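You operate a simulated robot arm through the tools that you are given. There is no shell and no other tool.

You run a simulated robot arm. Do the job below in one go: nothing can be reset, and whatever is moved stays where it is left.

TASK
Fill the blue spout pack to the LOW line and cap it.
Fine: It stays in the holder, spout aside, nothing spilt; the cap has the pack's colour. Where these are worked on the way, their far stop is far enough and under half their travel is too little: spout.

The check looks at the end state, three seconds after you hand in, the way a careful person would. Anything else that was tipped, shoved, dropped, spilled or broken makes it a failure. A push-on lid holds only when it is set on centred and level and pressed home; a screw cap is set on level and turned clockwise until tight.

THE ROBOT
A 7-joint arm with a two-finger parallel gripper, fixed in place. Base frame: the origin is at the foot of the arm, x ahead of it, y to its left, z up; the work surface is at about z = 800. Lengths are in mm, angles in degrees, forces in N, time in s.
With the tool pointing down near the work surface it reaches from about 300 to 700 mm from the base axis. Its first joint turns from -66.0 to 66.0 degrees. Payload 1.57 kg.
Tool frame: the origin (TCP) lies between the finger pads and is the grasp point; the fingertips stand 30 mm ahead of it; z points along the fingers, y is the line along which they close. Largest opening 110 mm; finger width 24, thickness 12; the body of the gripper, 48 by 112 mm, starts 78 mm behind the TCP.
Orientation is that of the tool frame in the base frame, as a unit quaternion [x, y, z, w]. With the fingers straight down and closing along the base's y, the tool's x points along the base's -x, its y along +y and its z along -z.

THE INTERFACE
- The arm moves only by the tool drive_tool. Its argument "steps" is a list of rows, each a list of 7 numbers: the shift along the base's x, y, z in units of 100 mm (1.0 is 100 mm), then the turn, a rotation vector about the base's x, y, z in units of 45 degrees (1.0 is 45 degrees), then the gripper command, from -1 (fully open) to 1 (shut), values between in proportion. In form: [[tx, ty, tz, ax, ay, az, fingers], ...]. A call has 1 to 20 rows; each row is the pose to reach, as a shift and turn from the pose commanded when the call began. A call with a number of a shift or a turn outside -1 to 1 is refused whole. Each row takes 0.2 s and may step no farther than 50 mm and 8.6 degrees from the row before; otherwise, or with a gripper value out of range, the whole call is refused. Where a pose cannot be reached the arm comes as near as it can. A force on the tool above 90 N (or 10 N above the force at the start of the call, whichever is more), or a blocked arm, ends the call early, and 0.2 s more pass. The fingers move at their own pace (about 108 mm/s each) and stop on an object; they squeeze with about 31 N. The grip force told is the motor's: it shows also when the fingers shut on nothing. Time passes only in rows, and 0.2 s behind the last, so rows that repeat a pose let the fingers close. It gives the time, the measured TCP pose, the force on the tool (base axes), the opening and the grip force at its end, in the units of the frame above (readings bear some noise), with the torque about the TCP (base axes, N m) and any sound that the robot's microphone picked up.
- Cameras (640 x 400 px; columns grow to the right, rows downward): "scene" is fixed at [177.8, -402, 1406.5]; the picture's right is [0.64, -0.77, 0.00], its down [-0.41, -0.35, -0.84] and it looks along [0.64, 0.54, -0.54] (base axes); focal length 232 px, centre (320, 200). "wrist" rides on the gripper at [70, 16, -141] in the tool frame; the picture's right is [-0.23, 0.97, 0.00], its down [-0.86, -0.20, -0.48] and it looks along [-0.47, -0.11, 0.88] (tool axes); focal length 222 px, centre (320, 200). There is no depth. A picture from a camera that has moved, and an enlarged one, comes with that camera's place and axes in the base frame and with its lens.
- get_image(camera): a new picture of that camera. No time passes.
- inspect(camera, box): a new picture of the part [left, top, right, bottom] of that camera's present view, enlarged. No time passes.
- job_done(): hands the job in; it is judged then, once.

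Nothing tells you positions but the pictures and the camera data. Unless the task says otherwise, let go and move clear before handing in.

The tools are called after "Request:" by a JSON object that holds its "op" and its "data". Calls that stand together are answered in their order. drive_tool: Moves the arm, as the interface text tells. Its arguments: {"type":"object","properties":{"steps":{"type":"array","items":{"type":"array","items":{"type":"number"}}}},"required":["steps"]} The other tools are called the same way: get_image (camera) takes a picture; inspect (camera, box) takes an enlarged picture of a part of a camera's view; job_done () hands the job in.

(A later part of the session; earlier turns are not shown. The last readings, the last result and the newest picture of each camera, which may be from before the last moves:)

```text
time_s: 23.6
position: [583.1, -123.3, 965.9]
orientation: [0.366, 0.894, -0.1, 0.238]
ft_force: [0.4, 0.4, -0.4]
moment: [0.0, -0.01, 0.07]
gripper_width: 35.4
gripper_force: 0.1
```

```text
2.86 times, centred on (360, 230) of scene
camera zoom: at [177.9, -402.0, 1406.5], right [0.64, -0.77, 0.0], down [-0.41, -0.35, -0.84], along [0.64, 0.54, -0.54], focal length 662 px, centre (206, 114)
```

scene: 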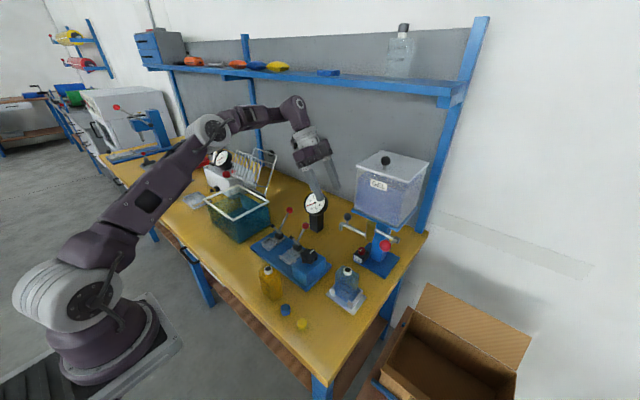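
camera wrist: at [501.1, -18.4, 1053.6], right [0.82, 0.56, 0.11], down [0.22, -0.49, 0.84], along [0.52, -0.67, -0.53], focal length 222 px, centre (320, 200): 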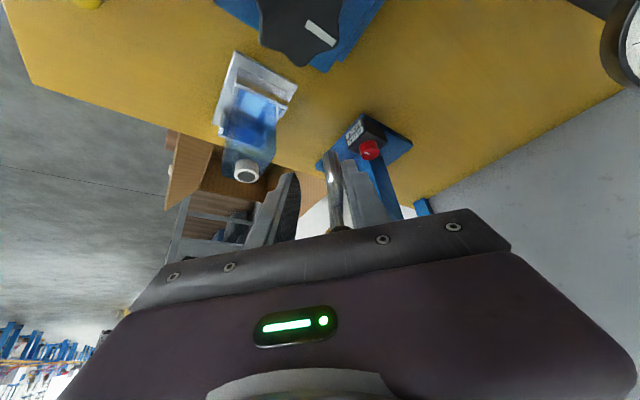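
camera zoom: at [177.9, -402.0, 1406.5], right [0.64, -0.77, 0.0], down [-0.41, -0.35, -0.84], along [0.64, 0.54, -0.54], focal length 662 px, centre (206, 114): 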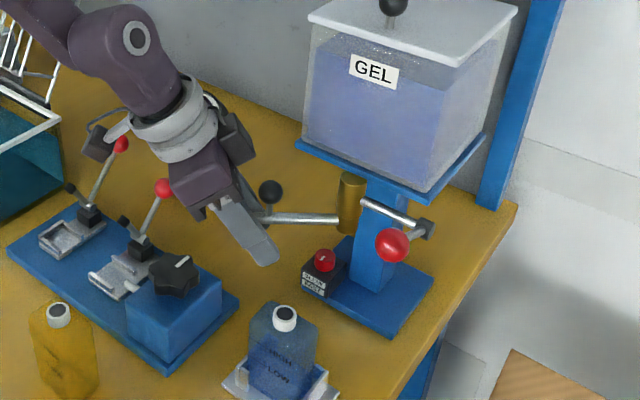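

Request:
{"op": "drive_tool", "data": {"steps": [[-0.08, -0.1, 0, 0, 0, 0.1667, 0.35], [-0.147, -0.211, 0, 0, 0, 0.3333, 0.35], [-0.198, -0.328, 0, 0, 0, 0.5, 0.35], [-0.234, -0.452, 0, 0, 0, 0.6667, 0.35], [-0.253, -0.579, 0, 0, 0, 0.8333, 0.35], [-0.256, -0.708, 0, 0, 0, 1.0, 0.35], [-0.256, -0.708, 0, 0, 0, 1.0, 0.35]]}}

Request:
{"op": "inspect", "data": {"camera": "wrist", "box": [200, 50, 440, 250]}}

Request:
{"op": "inspect", "data": {"camera": "scene", "box": [300, 180, 420, 310]}}

```text
time_s: 25.2
position: [557.8, -191.5, 965.1]
orientation: [-0.004, 0.966, -0.001, 0.259]
ft_force: [0.3, 0.0, -0.7]
moment: [0.01, -0.02, 0.02]
gripper_width: 35.9
gripper_force: 0.0
```

```text
2.00 times, centred on (320, 150) of wrist
camera zoom: at [425.6, -176.2, 1053.3], right [0.19, 0.98, 0.11], down [0.5, -0.19, 0.84], along [0.84, -0.1, -0.53], focal length 444 px, centre (320, 300)
```

zoom: 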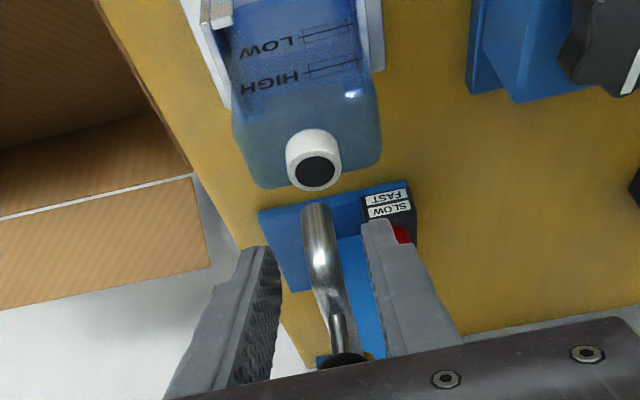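

```text
3.08 times, centred on (360, 245) of scene
camera zoom: at [177.8, -402.1, 1406.5], right [0.64, -0.77, 0.0], down [-0.41, -0.35, -0.84], along [0.64, 0.54, -0.54], focal length 713 px, centre (197, 62)
```

zoom: 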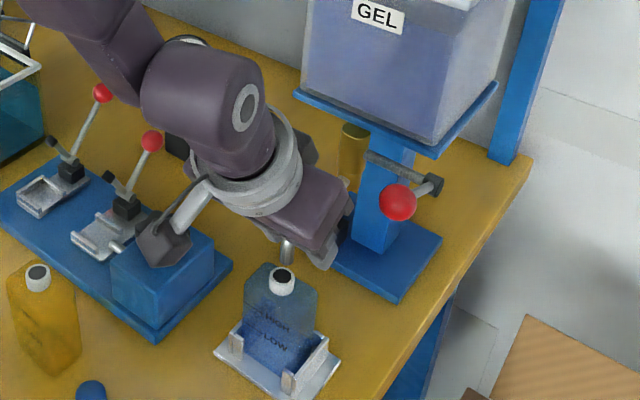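

The spout is nearly over the neck. I'll push gently further to find its far stop.

Request:
{"op": "drive_tool", "data": {"steps": [[0.003, -0.032, 0, 0, 0, 0.04, 0.35], [0.005, -0.064, 0, 0, 0, 0.083, 0.35], [0.01, -0.096, 0, 0, 0, 0.125, 0.35], [0.014, -0.128, 0, 0, 0, 0.1667, 0.35]]}}

Request:
{"op": "inspect", "data": {"camera": "wrist", "box": [200, 50, 440, 250]}}

```text
time_s: 26.2
position: [559.1, -204.9, 963.8]
orientation: [-0.068, 0.963, 0.017, 0.259]
ft_force: [0.9, 8.4, -3.0]
moment: [0.01, -0.02, -0.06]
gripper_width: 42.8
gripper_force: 3.9
```

```text
2.00 times, centred on (320, 150) of wrist
camera zoom: at [426.7, -205.2, 1052.7], right [0.06, 0.99, 0.11], down [0.52, -0.13, 0.84], along [0.85, 0.01, -0.53], focal length 444 px, centre (320, 300)
```

zoom: 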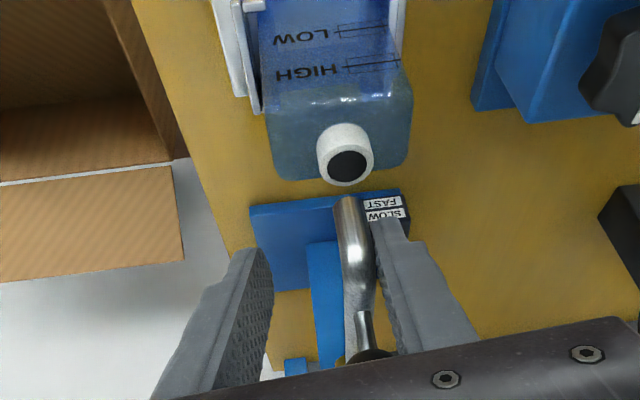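

The spout is against its far stop; the finger gave slightly under 8 N. I'll open, back out, and check the nozzle over the neck.

Request:
{"op": "drive_tool", "data": {"steps": [[0.01, -0.11, 0, 0, 0, 0.1667, 0.0], [0.01, -0.11, 0, 0, 0, 0.1667, -0.3], [-0.2, -0.13, 0.35, 0, 0, 0.1667, -0.3], [-0.42, -0.16, 0.72, 0, 0, 0.1667, -0.3], [-0.6, -0.18, 1.0, 0, 0, 0.1667, -0.3]]}}

Request:
{"op": "inspect", "data": {"camera": "wrist", "box": [260, 20, 440, 180]}}

Request:
{"op": "get_image", "data": {"camera": "scene"}}

```text
time_s: 27.4
position: [498.3, -223.8, 1068.2]
orientation: [-0.129, 0.957, 0.032, 0.257]
ft_force: [-0.6, -0.3, 0.5]
moment: [-0.01, 0.01, 0.03]
gripper_width: 71.4
gripper_force: 0.1
```

```text
2.50 times, centred on (350, 100) of wrist
camera zoom: at [367.4, -240.6, 1155.2], right [-0.07, 0.99, 0.11], down [0.53, -0.06, 0.84], along [0.84, 0.12, -0.53], focal length 555 px, centre (245, 450)
```

zoom: 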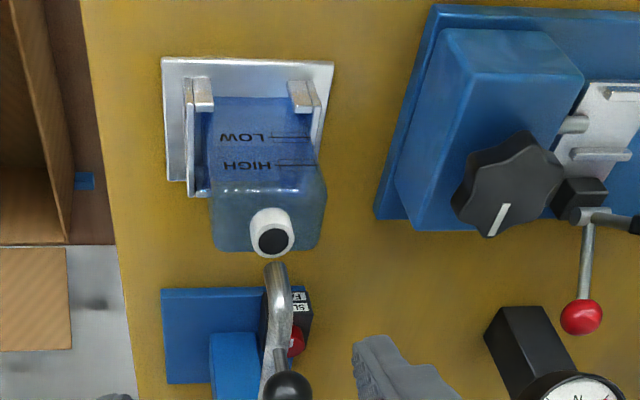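

```text
taken
```

scene: 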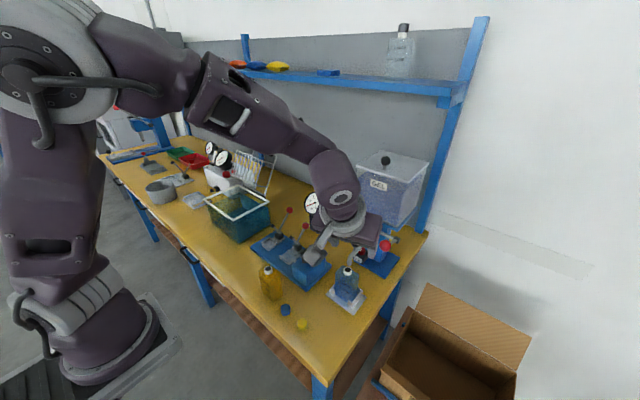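

The nozzle sits within about 3 mm of the neck centre, well inside the opening. Next I'll straighten the tool and go above the red valve ball at about (575,-264,1030).

Request:
{"op": "drive_tool", "data": {"steps": [[0, 0, 0.25, -0.044, 0.161, 0, -0.3], [0, 0, 0.5, -0.088, 0.322, 0, -0.3], [0, 0, 0.75, -0.131, 0.482, 0, -0.3], [0, 0, 1.0, -0.175, 0.643, 0, -0.3]]}}

Request:
{"op": "drive_tool", "data": {"steps": [[0.25, -0.12, 0, 0, 0, -0.17, -0.3], [0.5, -0.25, 0, 0, 0, -0.338, -0.3], [0.77, -0.4, 0, 0, 0, -0.338, -0.3], [0.77, -0.4, 0, 0, 0, -0.338, -0.3]]}}

Request:
{"op": "get_image", "data": {"camera": "wrist"}}

Request:
{"op": "get_image", "data": {"camera": "scene"}}

```text
time_s: 28.4
position: [498.6, -223.8, 1166.1]
orientation: [-0.134, 0.991, -0.001, 0.0]
ft_force: [-0.7, -0.2, 0.1]
moment: [-0.01, -0.01, 0.02]
gripper_width: 71.5
gripper_force: 0.1
```

```text
time_s: 29.4
position: [559.2, -252.4, 1164.7]
orientation: [-0.002, 1.0, -0.001, -0.001]
ft_force: [-0.6, 0.0, 0.2]
moment: [0.02, 0.01, -0.03]
gripper_width: 71.3
gripper_force: 0.1
out of reach, approached as far as the arm can: row 3, 4
```

```text
taken
camera wrist: at [489.1, -234.7, 1306.9], right [0.22, 0.97, 0.0], down [0.86, -0.19, 0.48], along [0.47, -0.11, -0.88], focal length 222 px, centre (320, 200)
```

wrist: 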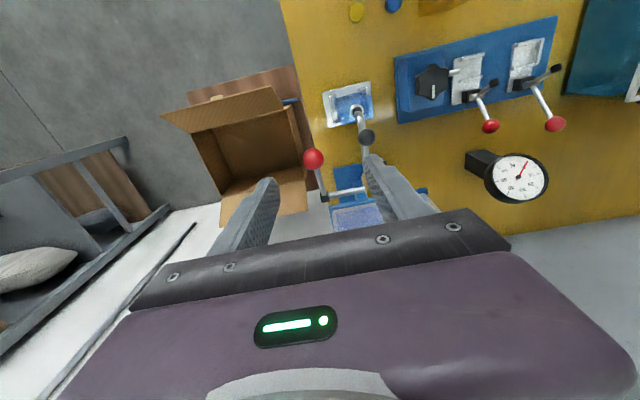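

```text
taken
```

scene: 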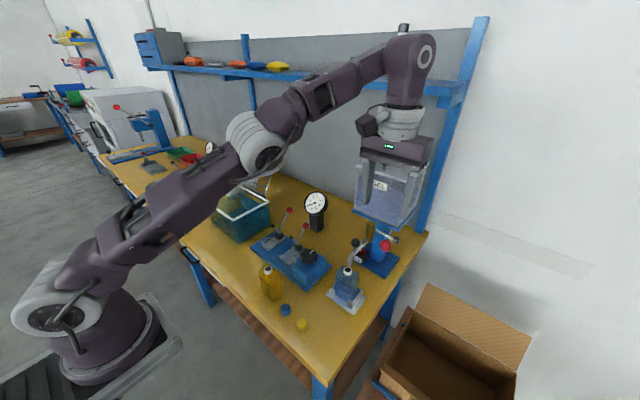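

Request:
{"op": "inspect", "data": {"camera": "wrist", "box": [290, 60, 410, 220]}}

Request:
{"op": "inspect", "data": {"camera": "scene", "box": [325, 220, 405, 310]}}

```text
2.50 times, centred on (350, 140) of wrist
camera zoom: at [489.1, -234.7, 1306.9], right [0.22, 0.97, 0.0], down [0.86, -0.19, 0.48], along [0.47, -0.11, -0.88], focal length 555 px, centre (245, 350)
```

zoom: 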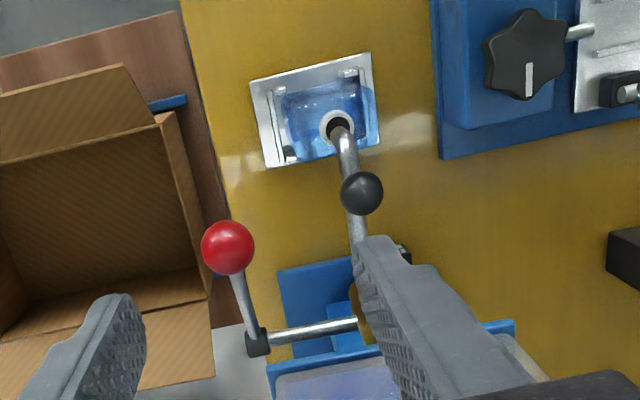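

```text
4.44 times, centred on (365, 265) of scene
camera zoom: at [177.8, -402.0, 1406.5], right [0.64, -0.77, 0.0], down [-0.41, -0.35, -0.84], along [0.64, 0.54, -0.54], focal length 1030 px, centre (120, -89)
```

zoom: 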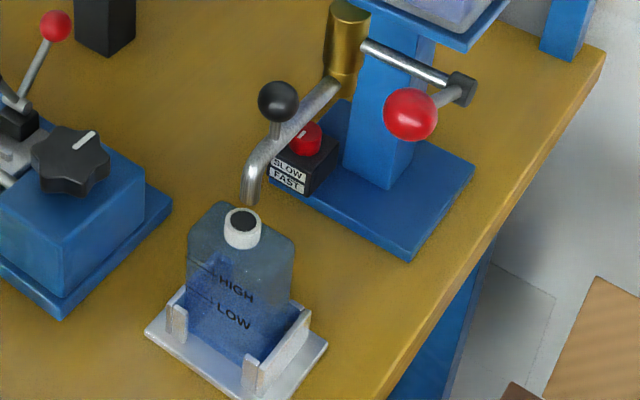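

The nozzle lines up with the neck opening in both views. The red ball is at (577,-264,1027) with its pivot at (653,-265,994). I'll approach it tilted 30° from the robot side.

Request:
{"op": "drive_tool", "data": {"steps": [[-0.15, 0, -0.15, 0, -0.17, 0, -0.3], [-0.3, 0, -0.3, 0, -0.34, 0, -0.3], [-0.43, 0, -0.45, 0, -0.51, 0, -0.3], [-0.43, 0, -0.6, 0, -0.667, 0, -0.3], [-0.43, 0, -0.6, 0, -0.667, 0, -0.3]]}}

Request:
{"op": "get_image", "data": {"camera": "wrist"}}

Request:
{"op": "get_image", "data": {"camera": "scene"}}

```text
time_s: 30.6
position: [516.0, -255.3, 1103.6]
orientation: [-0.001, 0.966, -0.002, 0.26]
ft_force: [-0.7, -0.3, 0.0]
moment: [-0.02, -0.03, -0.03]
gripper_width: 71.4
gripper_force: 0.0
out of reach, approached as far as the arm can: row 1
```

```text
taken
camera wrist: at [385.1, -236.9, 1192.2], right [0.19, 0.97, 0.11], down [0.5, -0.19, 0.84], along [0.84, -0.11, -0.53], focal length 222 px, centre (320, 200)
```

wrist: 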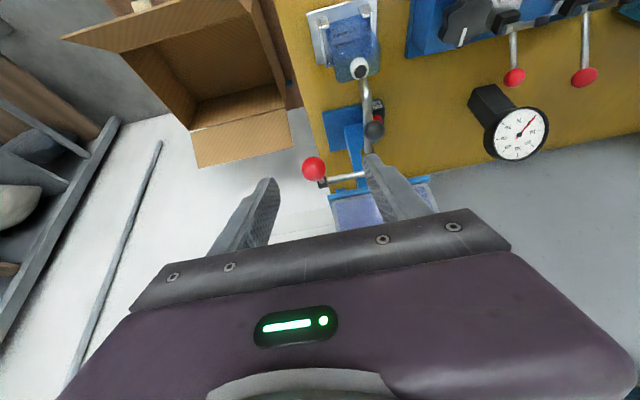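

```text
taken
```

scene: 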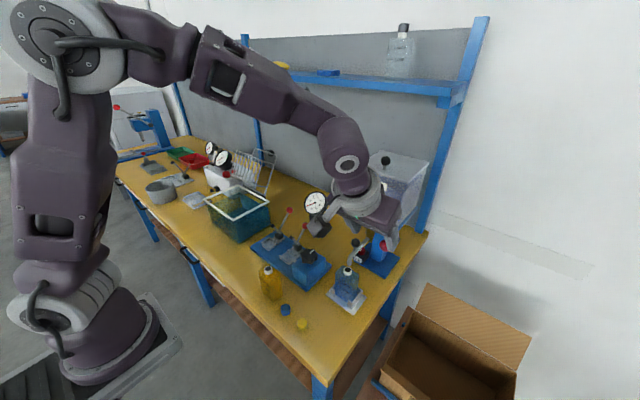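

Request:
{"op": "drive_tool", "data": {"steps": [[0.16, -0.095, 0.0, 0, 0, 0, -0.3], [0.32, -0.095, -0.27, 0, 0, 0, -0.3], [0.46, -0.095, -0.52, 0, 0, 0, -0.3], [0.54, -0.095, -0.66, 0, 0, 0, -0.3], [0.54, -0.095, -0.66, 0, 0, 0, -0.3]]}}

Request:
{"op": "inspect", "data": {"camera": "wrist", "box": [200, 50, 440, 250]}}

Request:
{"op": "inspect", "data": {"camera": "scene", "box": [325, 180, 425, 310]}}

```text
time_s: 31.8
position: [571.2, -261.9, 1040.2]
orientation: [-0.001, 0.966, -0.002, 0.259]
ft_force: [0.8, -0.3, -0.1]
moment: [0.01, 0.03, -0.03]
gripper_width: 71.4
gripper_force: 0.1
```

```text
2.00 times, centred on (320, 150) of wrist
camera zoom: at [438.7, -245.0, 1128.4], right [0.19, 0.97, 0.11], down [0.5, -0.19, 0.84], along [0.84, -0.11, -0.53], focal length 444 px, centre (320, 300)
```

zoom: 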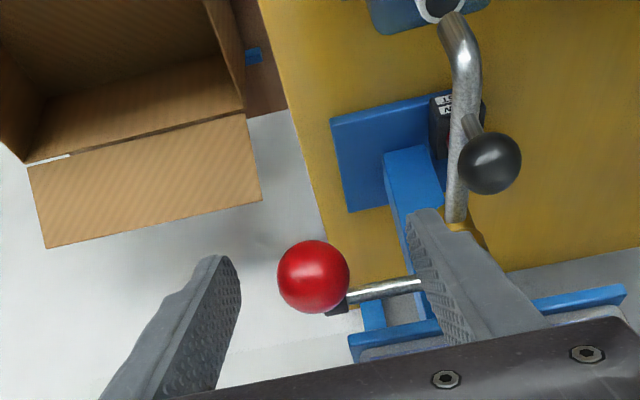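

```text
3.08 times, centred on (375, 245) of scene
camera zoom: at [177.9, -402.0, 1406.5], right [0.64, -0.77, 0.0], down [-0.41, -0.35, -0.84], along [0.64, 0.54, -0.54], focal length 713 px, centre (151, 62)
```

zoom: 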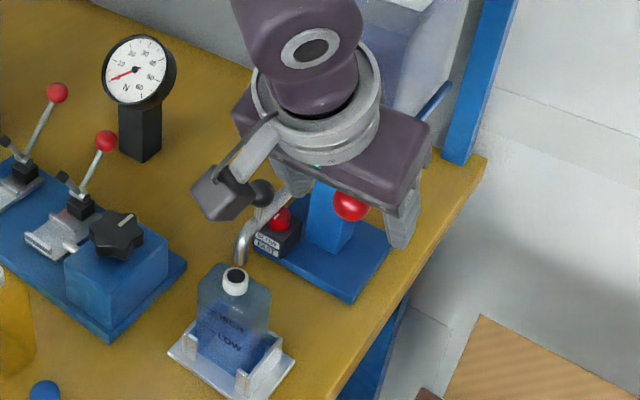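

Request:
{"op": "drive_tool", "data": {"steps": [[0.07, -0.015, -0.09, 0, 0, 0, -0.3], [0.07, -0.015, -0.09, 0, 0, 0, 0.1], [0.07, -0.015, -0.09, 0, 0, 0, 0.35], [0.07, -0.015, -0.09, 0, 0, 0, 0.45]]}}

Request:
{"op": "inspect", "data": {"camera": "wrist", "box": [200, 50, 440, 250]}}

```text
time_s: 32.8
position: [577.2, -263.5, 1030.6]
orientation: [-0.002, 0.966, -0.002, 0.259]
ft_force: [0.0, -0.2, -0.8]
moment: [0.02, 0.01, -0.01]
gripper_width: 30.2
gripper_force: 0.1
```

```text
2.00 times, centred on (320, 150) of wrist
camera zoom: at [445.5, -246.9, 1118.3], right [0.19, 0.97, 0.11], down [0.5, -0.19, 0.84], along [0.84, -0.11, -0.53], focal length 444 px, centre (320, 300)
```

zoom: 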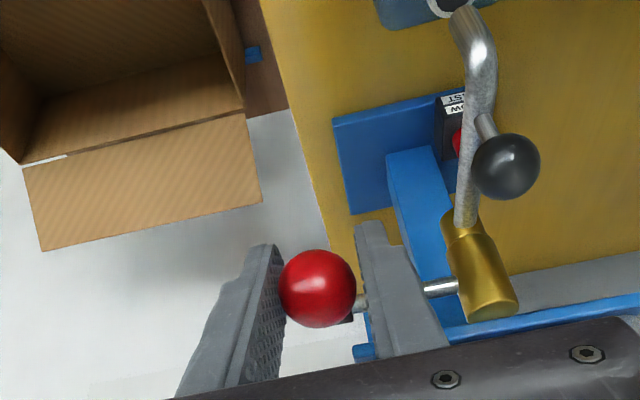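

The ball is between the pads. I'll grip it.

Request:
{"op": "drive_tool", "data": {"steps": [[0.0, 0, 0, 0, 0, 0, 0.6], [0, 0, 0, 0, 0, 0, 0.6]]}}

Request:
{"op": "inspect", "data": {"camera": "scene", "box": [325, 180, 425, 310]}}

```text
time_s: 33.4
position: [577.2, -264.9, 1030.2]
orientation: [-0.002, 0.966, -0.002, 0.259]
ft_force: [1.6, -7.1, -1.9]
moment: [0.0, -0.03, 0.0]
gripper_width: 27.0
gripper_force: 38.0
```

```text
3.08 times, centred on (375, 245) of scene
camera zoom: at [177.9, -402.2, 1406.4], right [0.64, -0.77, 0.0], down [-0.41, -0.35, -0.84], along [0.64, 0.54, -0.54], focal length 713 px, centre (151, 62)
```

zoom: 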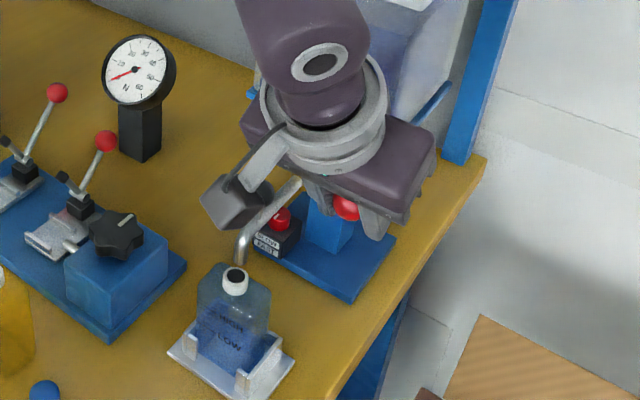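

Request:
{"op": "drive_tool", "data": {"steps": [[-0.014, -0.01, -0.035, 0, 0, 0, 0.6], [-0.028, -0.01, -0.069, 0, 0, 0, 0.6]]}}

Request:
{"op": "inspect", "data": {"camera": "scene", "box": [325, 220, 405, 310]}}

```text
time_s: 34.0
position: [574.5, -265.2, 1024.4]
orientation: [-0.002, 0.965, -0.002, 0.261]
ft_force: [2.7, -2.1, 11.4]
moment: [-0.01, -0.94, 0.0]
gripper_width: 27.5
gripper_force: 37.9
```

```text
4.44 times, centred on (365, 265) of scene
camera zoom: at [177.7, -402.0, 1406.5], right [0.64, -0.77, 0.0], down [-0.41, -0.35, -0.84], along [0.65, 0.54, -0.54], focal length 1030 px, centre (120, -89)
```

zoom: 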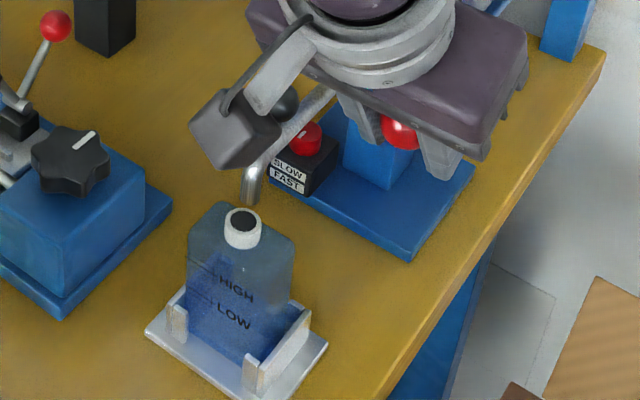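

It moves down with light resistance and no flow yet. I'll go on a little further.

Request:
{"op": "drive_tool", "data": {"steps": [[-0.022, 0, -0.069, 0, 0, 0, 0.6], [-0.038, 0, -0.141, 0, 0, 0, 0.6]]}}

Request:
{"op": "inspect", "data": {"camera": "scene", "box": [325, 220, 405, 310]}}

```text
time_s: 34.6
position: [571.0, -264.5, 1010.0]
orientation: [0.0, 0.965, -0.004, 0.261]
ft_force: [13.0, -7.3, 9.9]
moment: [0.0, -0.85, 0.01]
gripper_width: 27.1
gripper_force: 37.7
```

```text
4.44 times, centred on (365, 265) of scene
camera zoom: at [178.0, -402.2, 1406.4], right [0.64, -0.77, 0.0], down [-0.41, -0.35, -0.84], along [0.64, 0.54, -0.54], focal length 1030 px, centre (120, -89)
```

zoom: 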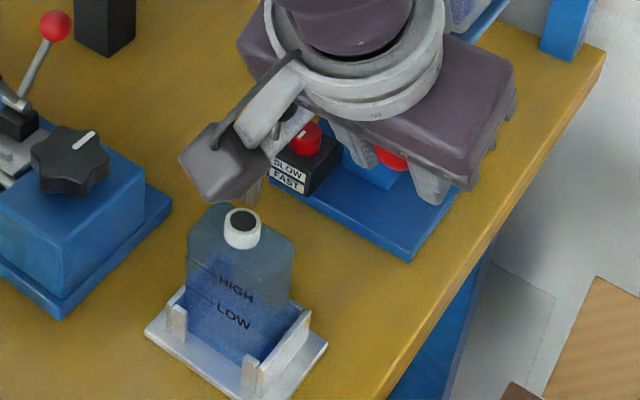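

Request:
{"op": "inspect", "data": {"camera": "scene", "box": [335, 250, 375, 310]}}

Request:
{"op": "inspect", "data": {"camera": "wrist", "box": [260, 0, 440, 220]}}

```text
6.67 times, centred on (355, 280) of scene
camera zoom: at [178.0, -402.2, 1406.4], right [0.64, -0.77, 0.0], down [-0.41, -0.35, -0.84], along [0.64, 0.54, -0.54], focal length 1544 px, centre (87, -333)
```

zoom: 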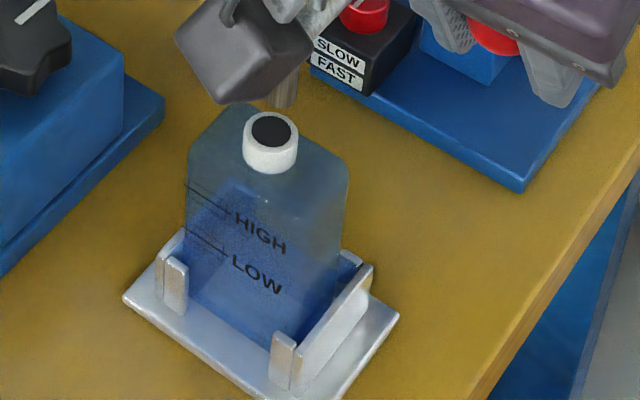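

```text
1.82 times, centred on (350, 110) of wrist
camera zoom: at [438.9, -247.4, 1097.4], right [0.19, 0.97, 0.11], down [0.5, -0.19, 0.84], along [0.84, -0.11, -0.52], focal length 404 px, centre (266, 364)
```

zoom: 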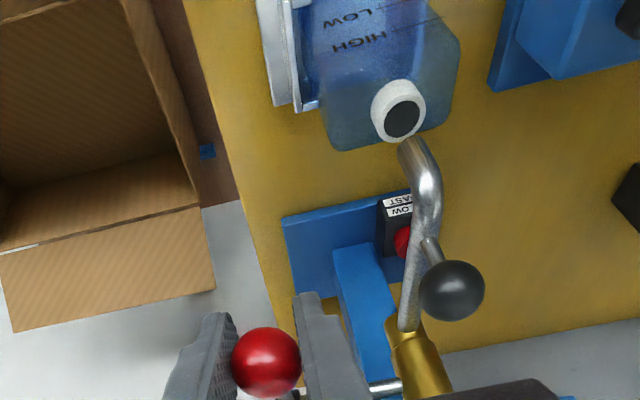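

Request:
{"op": "drive_tool", "data": {"steps": [[0.002, 0, -0.05, 0, 0, 0, 0.6], [0.003, 0, -0.1, 0, 0, 0, 0.6], [0.003, 0, -0.14, 0, 0, 0, 0.6]]}}

Request:
{"op": "inspect", "data": {"camera": "scene", "box": [335, 250, 375, 310]}}

Request:
{"op": "inspect", "data": {"camera": "wrist", "box": [260, 0, 440, 220]}}

```text
time_s: 35.4
position: [568.1, -264.8, 997.0]
orientation: [-0.001, 0.966, -0.002, 0.259]
ft_force: [-4.5, -4.5, 14.2]
moment: [0.04, -0.97, 0.05]
gripper_width: 27.0
gripper_force: 37.7
```

```text
6.67 times, centred on (355, 280) of scene
camera zoom: at [177.4, -402.1, 1406.5], right [0.64, -0.77, 0.0], down [-0.41, -0.35, -0.84], along [0.65, 0.54, -0.54], focal length 1544 px, centre (87, -333)
```

zoom: 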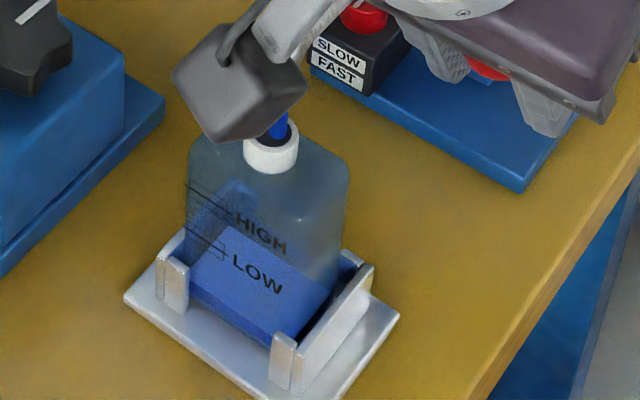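

```text
1.82 times, centred on (350, 110) of wrist
camera zoom: at [437.2, -247.7, 1084.0], right [0.19, 0.97, 0.11], down [0.5, -0.19, 0.84], along [0.84, -0.11, -0.53], focal length 404 px, centre (266, 364)
```

zoom: 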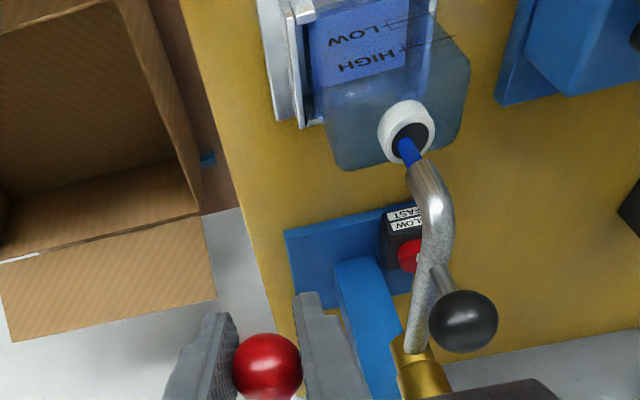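

Gel is flowing strongly, and its surface is still well below the LOW line. I'll close the valve now and measure what that pulse delivered.

Request:
{"op": "drive_tool", "data": {"steps": [[0.01, 0, 0.16, 0, 0, 0, 0.6], [0.035, 0, 0.25, 0, 0, 0, 0.6]]}}

Request:
{"op": "inspect", "data": {"camera": "scene", "box": [335, 250, 375, 310]}}

Request:
{"op": "inspect", "data": {"camera": "wrist", "box": [260, 0, 440, 220]}}

```text
time_s: 36.0
position: [571.4, -264.8, 1018.9]
orientation: [-0.002, 0.966, -0.001, 0.257]
ft_force: [-2.9, -9.3, -12.0]
moment: [0.06, 1.06, 0.04]
gripper_width: 27.4
gripper_force: 38.0
```

```text
6.67 times, centred on (355, 280) of scene
camera zoom: at [178.0, -402.4, 1406.3], right [0.64, -0.77, 0.0], down [-0.41, -0.35, -0.84], along [0.64, 0.54, -0.54], focal length 1544 px, centre (87, -333)
```

zoom: 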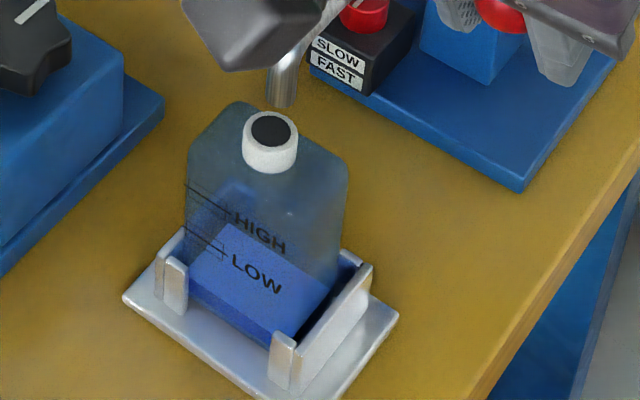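

```text
1.82 times, centred on (350, 110) of wrist
camera zoom: at [441.2, -247.7, 1107.4], right [0.19, 0.97, 0.11], down [0.5, -0.2, 0.84], along [0.84, -0.11, -0.53], focal length 404 px, centre (266, 364)
```

zoom: 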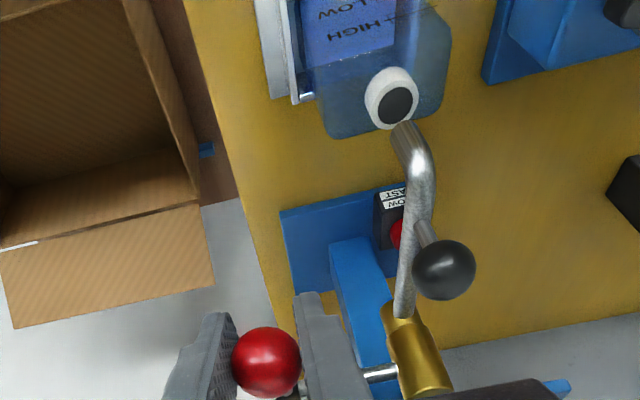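

The flow has stopped. I'll zoom in on the level against the LOW line.

Request:
{"op": "inspect", "data": {"camera": "scene", "box": [343, 265, 363, 305]}}

Request:
{"op": "inspect", "data": {"camera": "wrist", "box": [330, 0, 390, 60]}}

```text
10.00 times, centred on (353, 285) of scene
camera zoom: at [178.0, -402.4, 1406.3], right [0.64, -0.77, 0.0], down [-0.41, -0.35, -0.84], along [0.64, 0.54, -0.54], focal length 2317 px, centre (-10, -650)
```

zoom: 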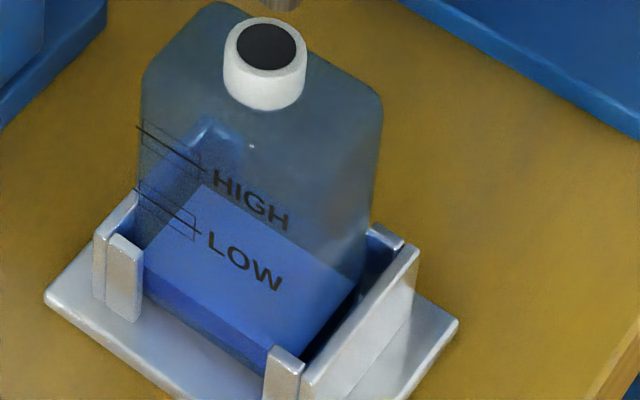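

```text
6.67 times, centred on (360, 30) of wrist
camera zoom: at [441.2, -247.7, 1107.4], right [0.19, 0.97, 0.11], down [0.5, -0.2, 0.84], along [0.84, -0.11, -0.53], focal length 1481 px, centre (53, 1333)
```

zoom: 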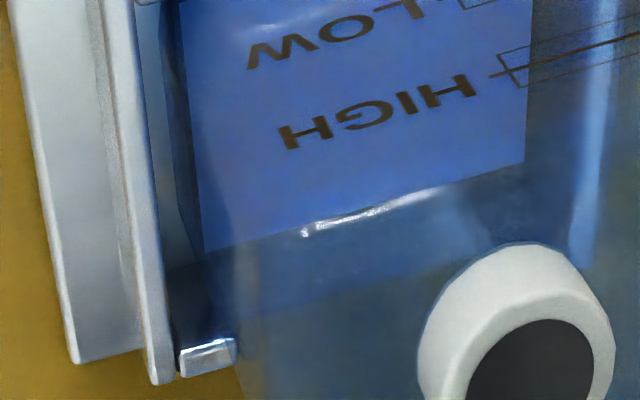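

Request:
{"op": "inspect", "data": {"camera": "scene", "box": [345, 274, 357, 298]}}

Request:
{"op": "inspect", "data": {"camera": "scene", "box": [343, 280, 363, 300]}}

```text
16.00 times, centred on (351, 286) of scene
camera zoom: at [178.0, -402.4, 1406.3], right [0.64, -0.77, 0.0], down [-0.41, -0.35, -0.84], along [0.64, 0.54, -0.54], focal length 3706 px, centre (-176, -1176)
```

zoom: 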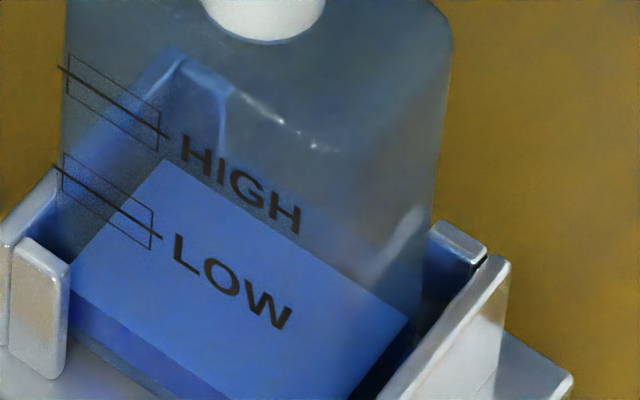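

```text
16.00 times, centred on (353, 290) of scene
camera zoom: at [178.0, -402.4, 1406.3], right [0.64, -0.77, 0.0], down [-0.41, -0.35, -0.84], along [0.64, 0.54, -0.54], focal length 3706 px, centre (-208, -1240)
```

zoom: 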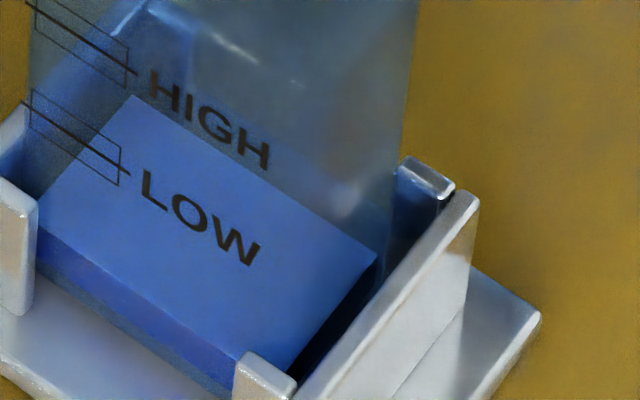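

The marks read clearly. The gel is about 8 mm deep, the LOW line is about 31 mm up, and its tolerance box is ±4 mm. I'll give one more timed pulse of about 0.6 s open and measure again.

Request:
{"op": "drive_tool", "data": {"steps": [[-0.025, 0, -0.12, 0, 0, 0, 0.6], [-0.035, 0, -0.25, 0, 0, 0, 0.6], [-0.035, 0, -0.25, 0, 0, 0, 0.6], [-0.035, 0, -0.25, 0, 0, 0, 0.6], [-0.025, 0, -0.09, 0, 0, 0, 0.6], [0, 0, 0, 0, 0, 0, 0.6]]}}

Request:
{"op": "inspect", "data": {"camera": "scene", "box": [343, 280, 363, 300]}}

Request:
{"op": "inspect", "data": {"camera": "scene", "box": [335, 250, 375, 310]}}

```text
time_s: 37.4
position: [569.9, -263.8, 1019.7]
orientation: [-0.001, 0.967, 0.0, 0.257]
ft_force: [-3.9, -13.4, -11.9]
moment: [0.13, 1.06, -0.08]
gripper_width: 27.5
gripper_force: 37.8
```

```text
16.00 times, centred on (353, 290) of scene
camera zoom: at [178.0, -402.5, 1406.3], right [0.64, -0.77, 0.0], down [-0.41, -0.35, -0.84], along [0.64, 0.54, -0.54], focal length 3706 px, centre (-208, -1240)
```

zoom: 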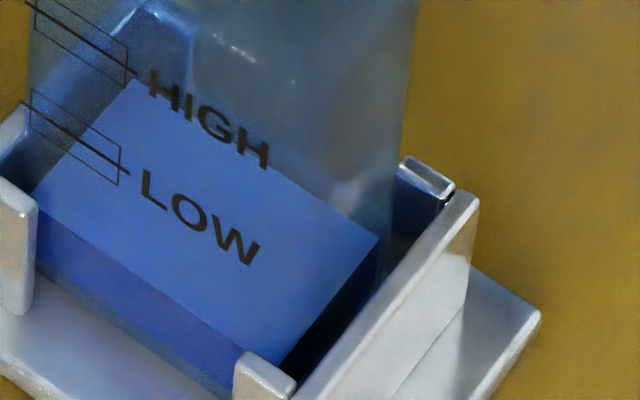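

```text
6.67 times, centred on (355, 280) of scene
camera zoom: at [178.0, -402.5, 1406.3], right [0.64, -0.77, 0.0], down [-0.41, -0.35, -0.84], along [0.64, 0.54, -0.54], focal length 1544 px, centre (87, -333)
```

zoom: 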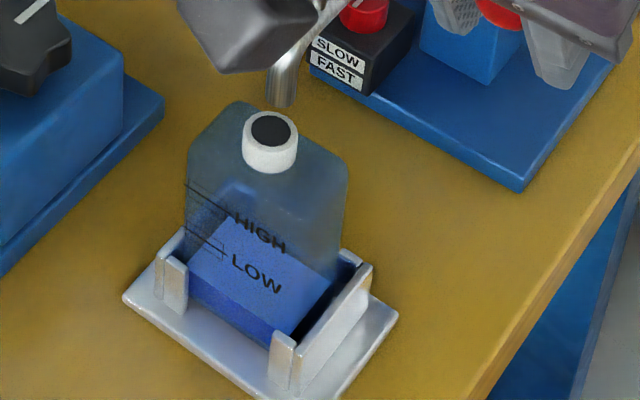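

The level rose about 4 mm; about 19 mm remain. I'll give a longer pulse.

Request:
{"op": "drive_tool", "data": {"steps": [[-0.025, 0, -0.12, 0, 0, 0, 0.6], [-0.035, 0, -0.25, 0, 0, 0, 0.6], [-0.035, 0, -0.25, 0, 0, 0, 0.6], [-0.035, 0, -0.25, 0, 0, 0, 0.6], [-0.035, 0, -0.25, 0, 0, 0, 0.6], [-0.035, 0, -0.25, 0, 0, 0, 0.6], [-0.035, 0, -0.25, 0, 0, 0, 0.6], [-0.035, 0, -0.25, 0, 0, 0, 0.6], [-0.025, 0, -0.09, 0, 0, 0, 0.6], [0, 0, 0, 0, 0, 0, 0.6]]}}

Request:
{"op": "inspect", "data": {"camera": "scene", "box": [343, 280, 363, 300]}}

Request:
{"op": "inspect", "data": {"camera": "scene", "box": [335, 250, 375, 310]}}

```text
time_s: 39.6
position: [572.3, -265.1, 1019.2]
orientation: [-0.001, 0.967, -0.001, 0.256]
ft_force: [-4.2, -7.4, -10.8]
moment: [0.07, 1.01, -0.02]
gripper_width: 27.0
gripper_force: 38.1
```

```text
16.00 times, centred on (353, 290) of scene
camera zoom: at [177.9, -402.4, 1406.4], right [0.64, -0.77, 0.0], down [-0.41, -0.35, -0.84], along [0.64, 0.54, -0.54], focal length 3706 px, centre (-208, -1240)
```

zoom: 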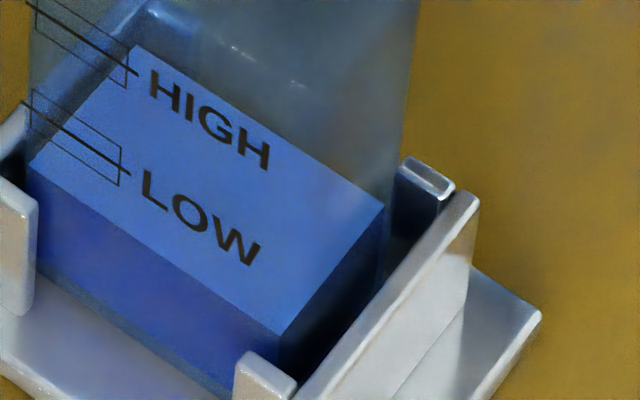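

```text
6.67 times, centred on (355, 280) of scene
camera zoom: at [177.9, -402.4, 1406.4], right [0.64, -0.77, 0.0], down [-0.41, -0.35, -0.84], along [0.64, 0.54, -0.54], focal length 1544 px, centre (87, -333)
```

zoom: 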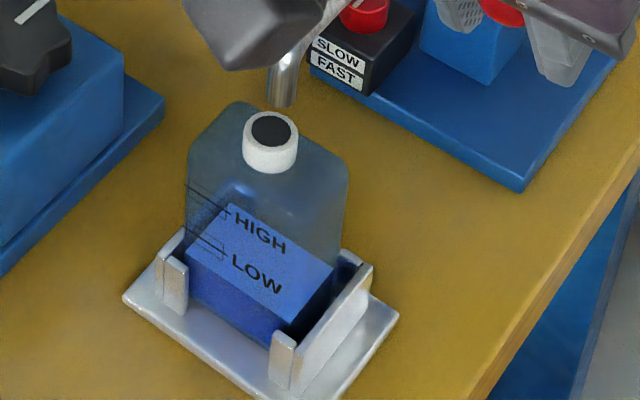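

The surface edge is still about 13 mm below the LOW line. I'll give another, longer pulse.

Request:
{"op": "drive_tool", "data": {"steps": [[-0.025, 0, -0.12, 0, 0, 0, 0.6], [-0.035, 0, -0.25, 0, 0, 0, 0.6], [-0.035, 0, -0.25, 0, 0, 0, 0.6], [-0.035, 0, -0.25, 0, 0, 0, 0.6], [-0.035, 0, -0.25, 0, 0, 0, 0.6], [-0.035, 0, -0.25, 0, 0, 0, 0.6], [-0.035, 0, -0.25, 0, 0, 0, 0.6], [-0.035, 0, -0.25, 0, 0, 0, 0.6], [-0.035, 0, -0.25, 0, 0, 0, 0.6], [-0.025, 0, -0.09, 0, 0, 0, 0.6], [0, 0, 0, 0, 0, 0, 0.6]]}}

Request:
{"op": "inspect", "data": {"camera": "scene", "box": [343, 280, 363, 300]}}

Request:
{"op": "inspect", "data": {"camera": "scene", "box": [335, 250, 375, 310]}}

```text
time_s: 42.0
position: [571.9, -265.9, 1017.8]
orientation: [-0.002, 0.966, 0.0, 0.257]
ft_force: [-3.3, 10.3, -11.6]
moment: [-0.11, 1.02, 0.02]
gripper_width: 27.2
gripper_force: 37.3
```

```text
16.00 times, centred on (353, 290) of scene
camera zoom: at [178.0, -401.8, 1406.5], right [0.64, -0.77, 0.0], down [-0.41, -0.35, -0.84], along [0.64, 0.54, -0.54], focal length 3706 px, centre (-208, -1240)
```

zoom: 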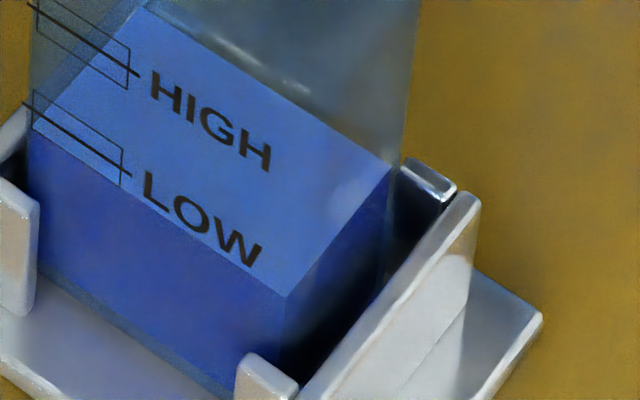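

```text
6.67 times, centred on (355, 280) of scene
camera zoom: at [178.0, -401.8, 1406.5], right [0.64, -0.77, 0.0], down [-0.41, -0.35, -0.84], along [0.64, 0.54, -0.54], focal length 1544 px, centre (87, -333)
```

zoom: 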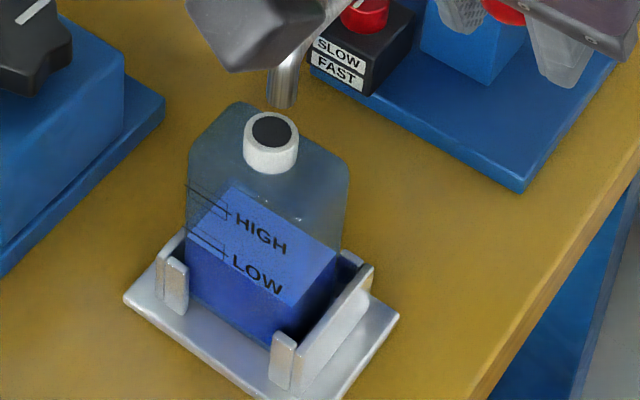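

It is now at the lower edge of the LOW band; about 5 mm more centres it. One short pulse follows.

Request:
{"op": "drive_tool", "data": {"steps": [[-0.025, 0, -0.12, 0, 0, 0, 0.6], [-0.035, 0, -0.25, 0, 0, 0, 0.6], [-0.035, 0, -0.25, 0, 0, 0, 0.6], [-0.035, 0, -0.25, 0, 0, 0, 0.6], [-0.035, 0, -0.25, 0, 0, 0, 0.6], [-0.025, 0, -0.09, 0, 0, 0, 0.6], [0, 0, 0, 0, 0, 0, 0.6]]}}

Request:
{"op": "inspect", "data": {"camera": "scene", "box": [343, 280, 363, 300]}}

Request:
{"op": "inspect", "data": {"camera": "scene", "box": [335, 250, 375, 310]}}

```text
time_s: 43.6
position: [572.6, -265.4, 1015.8]
orientation: [-0.001, 0.967, -0.001, 0.254]
ft_force: [-1.5, -2.2, -29.9]
moment: [0.1, 0.43, 0.0]
gripper_width: 26.8
gripper_force: 37.6
```

```text
16.00 times, centred on (353, 290) of scene
camera zoom: at [178.3, -402.4, 1406.3], right [0.64, -0.77, 0.0], down [-0.41, -0.35, -0.84], along [0.64, 0.54, -0.54], focal length 3706 px, centre (-208, -1240)
```

zoom: 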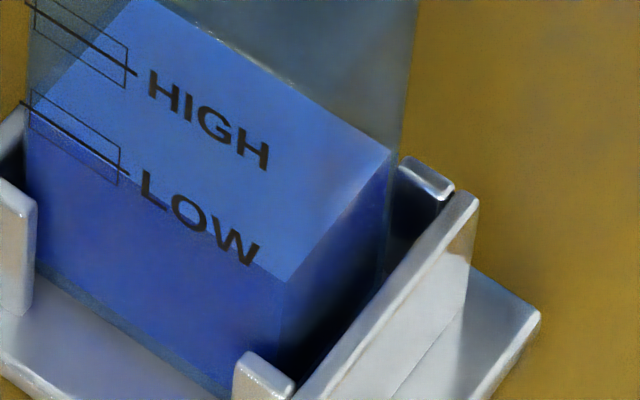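

```text
6.67 times, centred on (355, 280) of scene
camera zoom: at [178.3, -402.4, 1406.3], right [0.64, -0.77, 0.0], down [-0.41, -0.35, -0.84], along [0.64, 0.54, -0.54], focal length 1544 px, centre (87, -333)
```

zoom: 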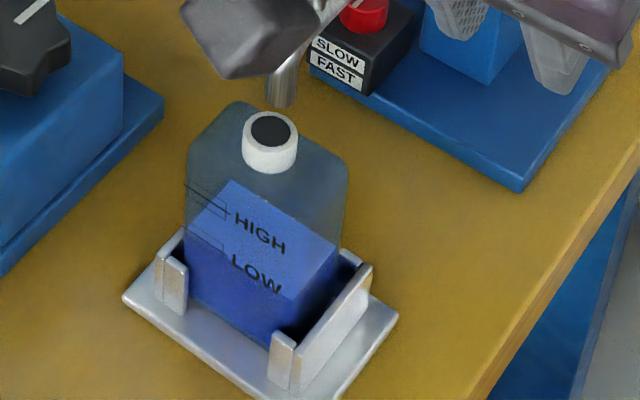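

Request:
{"op": "inspect", "data": {"camera": "wrist", "box": [260, 0, 440, 220]}}

Request:
{"op": "inspect", "data": {"camera": "scene", "box": [350, 200, 420, 280]}}

```text
1.82 times, centred on (350, 110) of wrist
camera zoom: at [440.6, -247.9, 1105.2], right [0.2, 0.97, 0.11], down [0.51, -0.2, 0.84], along [0.84, -0.11, -0.53], focal length 404 px, centre (266, 364)
```

zoom: 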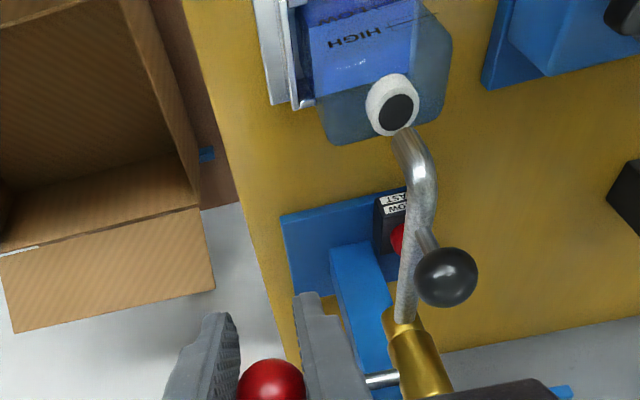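

```text
5.00 times, centred on (385, 240) of scene
camera zoom: at [178.3, -402.4, 1406.3], right [0.64, -0.77, 0.0], down [-0.41, -0.35, -0.84], along [0.64, 0.54, -0.54], focal length 1158 px, centre (-5, 0)
```

zoom: 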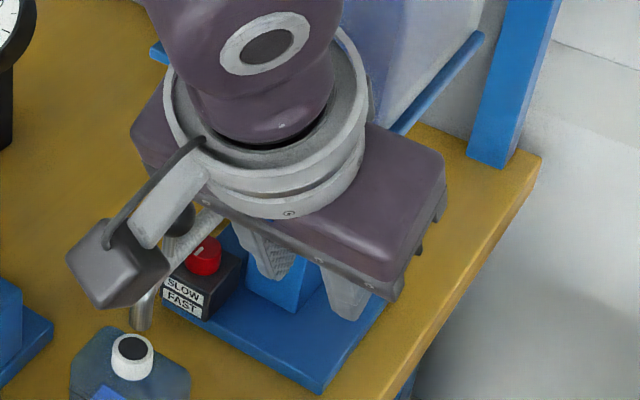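

The ball has slipped upward in the grip, so the lever is back at its closed stop and the flow is off. The level is about 2–4 mm under the LOW line. I'll re-grip the ball properly before a last tiny top-up.

Request:
{"op": "drive_tool", "data": {"steps": [[0, 0, 0, 0, 0, 0, 0.3], [0, 0, 0, 0, 0, 0, 0.2], [0.02, 0, 0.07, 0, 0, 0, 0.2], [0.04, 0, 0.14, 0, 0, 0, 0.2], [0.04, 0, 0.14, 0, 0, 0, 0.2]]}}

Request:
{"op": "inspect", "data": {"camera": "wrist", "box": [260, 0, 440, 220]}}

Request:
{"op": "inspect", "data": {"camera": "scene", "box": [343, 280, 363, 300]}}

```text
time_s: 44.8
position: [577.4, -266.0, 1031.8]
orientation: [-0.002, 0.966, -0.001, 0.259]
ft_force: [0.2, 0.0, 0.7]
moment: [0.01, -0.01, 0.0]
gripper_width: 43.8
gripper_force: 0.0
```

```text
1.82 times, centred on (350, 110) of wrist
camera zoom: at [445.9, -247.8, 1120.1], right [0.19, 0.97, 0.11], down [0.5, -0.19, 0.84], along [0.84, -0.11, -0.53], focal length 404 px, centre (266, 364)
```

zoom: 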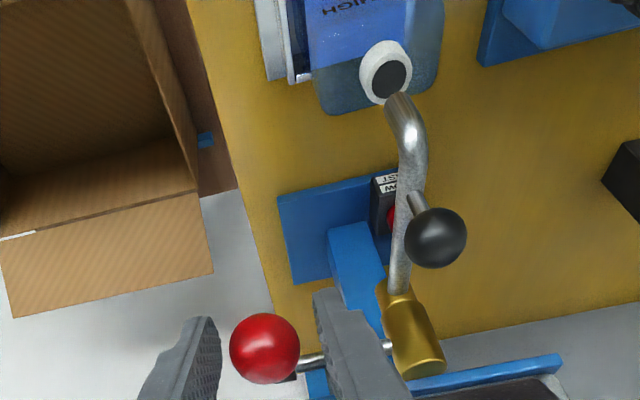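

```text
16.00 times, centred on (353, 290) of scene
camera zoom: at [177.8, -402.0, 1406.5], right [0.64, -0.77, 0.0], down [-0.41, -0.35, -0.84], along [0.64, 0.54, -0.54], focal length 3706 px, centre (-208, -1240)
```

zoom: 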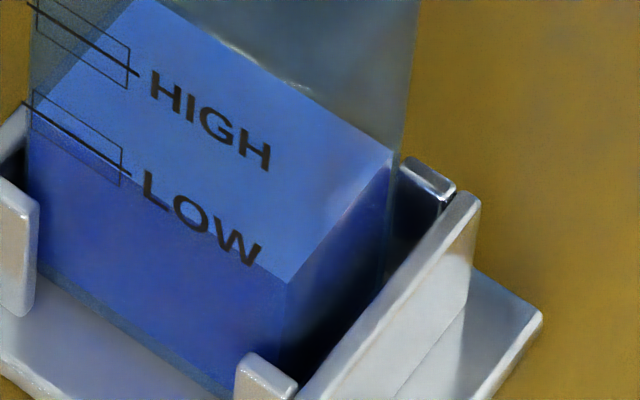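

Request:
{"op": "drive_tool", "data": {"steps": [[0, 0.01, 0, 0, 0, 0, 0.45], [0, 0.01, 0, 0, 0, 0, 0.6], [0, 0.01, 0, 0, 0, 0, 0.6]]}}

Request:
{"op": "drive_tool", "data": {"steps": [[-0.04, 0, -0.14, 0, 0, 0, 0.6], [-0.065, 0, -0.265, 0, 0, 0, 0.6], [-0.055, 0, -0.17, 0, 0, 0, 0.6], [-0.03, 0, -0.07, 0, 0, 0, 0.6]]}}

Request:
{"op": "inspect", "data": {"camera": "scene", "box": [343, 280, 363, 300]}}

Request:
{"op": "inspect", "data": {"camera": "wrist", "box": [260, 0, 440, 220]}}

```text
time_s: 45.6
position: [577.1, -265.1, 1031.9]
orientation: [-0.002, 0.966, -0.002, 0.26]
ft_force: [3.9, -9.0, -1.9]
moment: [-0.02, 0.06, -0.03]
gripper_width: 27.1
gripper_force: 37.7
```

```text
time_s: 46.6
position: [574.2, -265.9, 1025.3]
orientation: [-0.002, 0.966, -0.001, 0.257]
ft_force: [-2.4, -21.0, -10.7]
moment: [0.08, 1.04, 0.0]
gripper_width: 27.5
gripper_force: 38.3
```

```text
16.00 times, centred on (353, 290) of scene
camera zoom: at [178.0, -402.7, 1406.2], right [0.64, -0.77, 0.0], down [-0.41, -0.35, -0.84], along [0.64, 0.54, -0.54], focal length 3706 px, centre (-208, -1240)
```

zoom: 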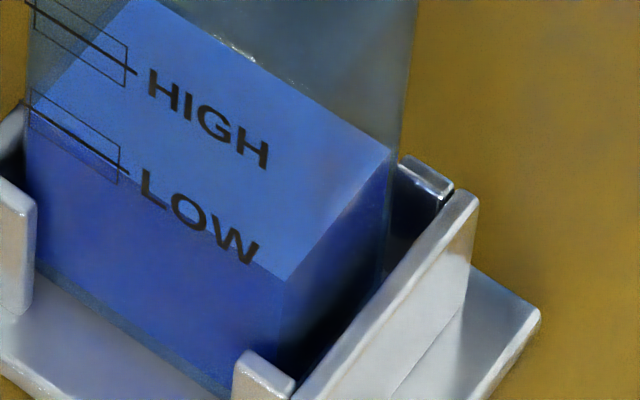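

```text
1.82 times, centred on (350, 110) of wrist
camera zoom: at [443.0, -247.6, 1114.7], right [0.2, 0.97, 0.11], down [0.51, -0.2, 0.84], along [0.84, -0.11, -0.53], focal length 404 px, centre (266, 364)
```

zoom: 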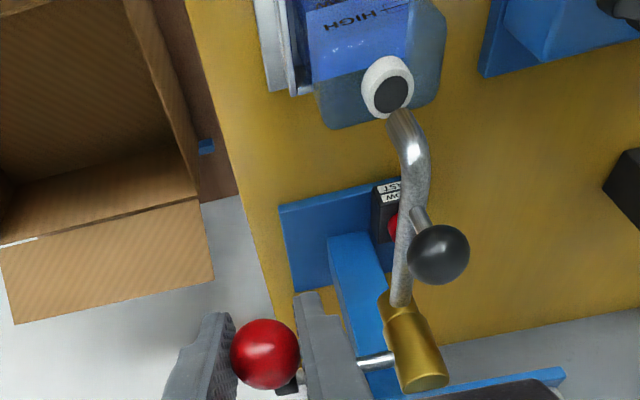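

No flow at that opening; the threshold is lower. I'll dip briefly to the flowing position and back.

Request:
{"op": "drive_tool", "data": {"steps": [[-0.025, 0, -0.13, 0, 0, 0, 0.6], [-0.045, 0, -0.27, 0, 0, 0, 0.6], [-0.03, 0, -0.12, 0, 0, 0, 0.6], [0, 0, 0, 0, 0, 0, 0.6]]}}

Request:
{"op": "inspect", "data": {"camera": "scene", "box": [343, 280, 363, 300]}}

Request:
{"op": "inspect", "data": {"camera": "wrist", "box": [260, 0, 440, 220]}}

```text
time_s: 47.6
position: [572.9, -264.9, 1024.8]
orientation: [-0.003, 0.966, 0.0, 0.259]
ft_force: [-1.2, -9.2, -3.0]
moment: [0.09, 0.01, -0.03]
gripper_width: 30.2
gripper_force: 4.7
```

```text
16.00 times, centred on (353, 290) of scene
camera zoom: at [177.9, -402.3, 1406.4], right [0.64, -0.77, 0.0], down [-0.41, -0.35, -0.84], along [0.64, 0.54, -0.54], focal length 3706 px, centre (-208, -1240)
```

zoom: 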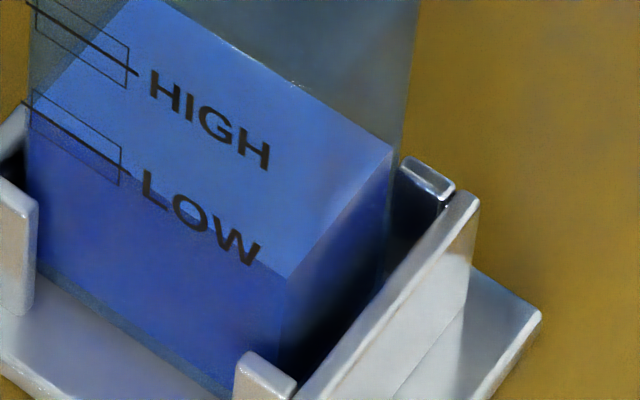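

```text
1.82 times, centred on (350, 110) of wrist
camera zoom: at [442.0, -246.7, 1114.2], right [0.19, 0.97, 0.11], down [0.5, -0.2, 0.84], along [0.84, -0.11, -0.53], focal length 404 px, centre (266, 364)
```

zoom: 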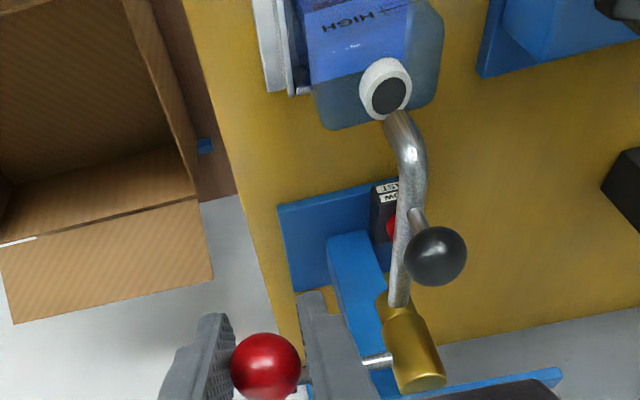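

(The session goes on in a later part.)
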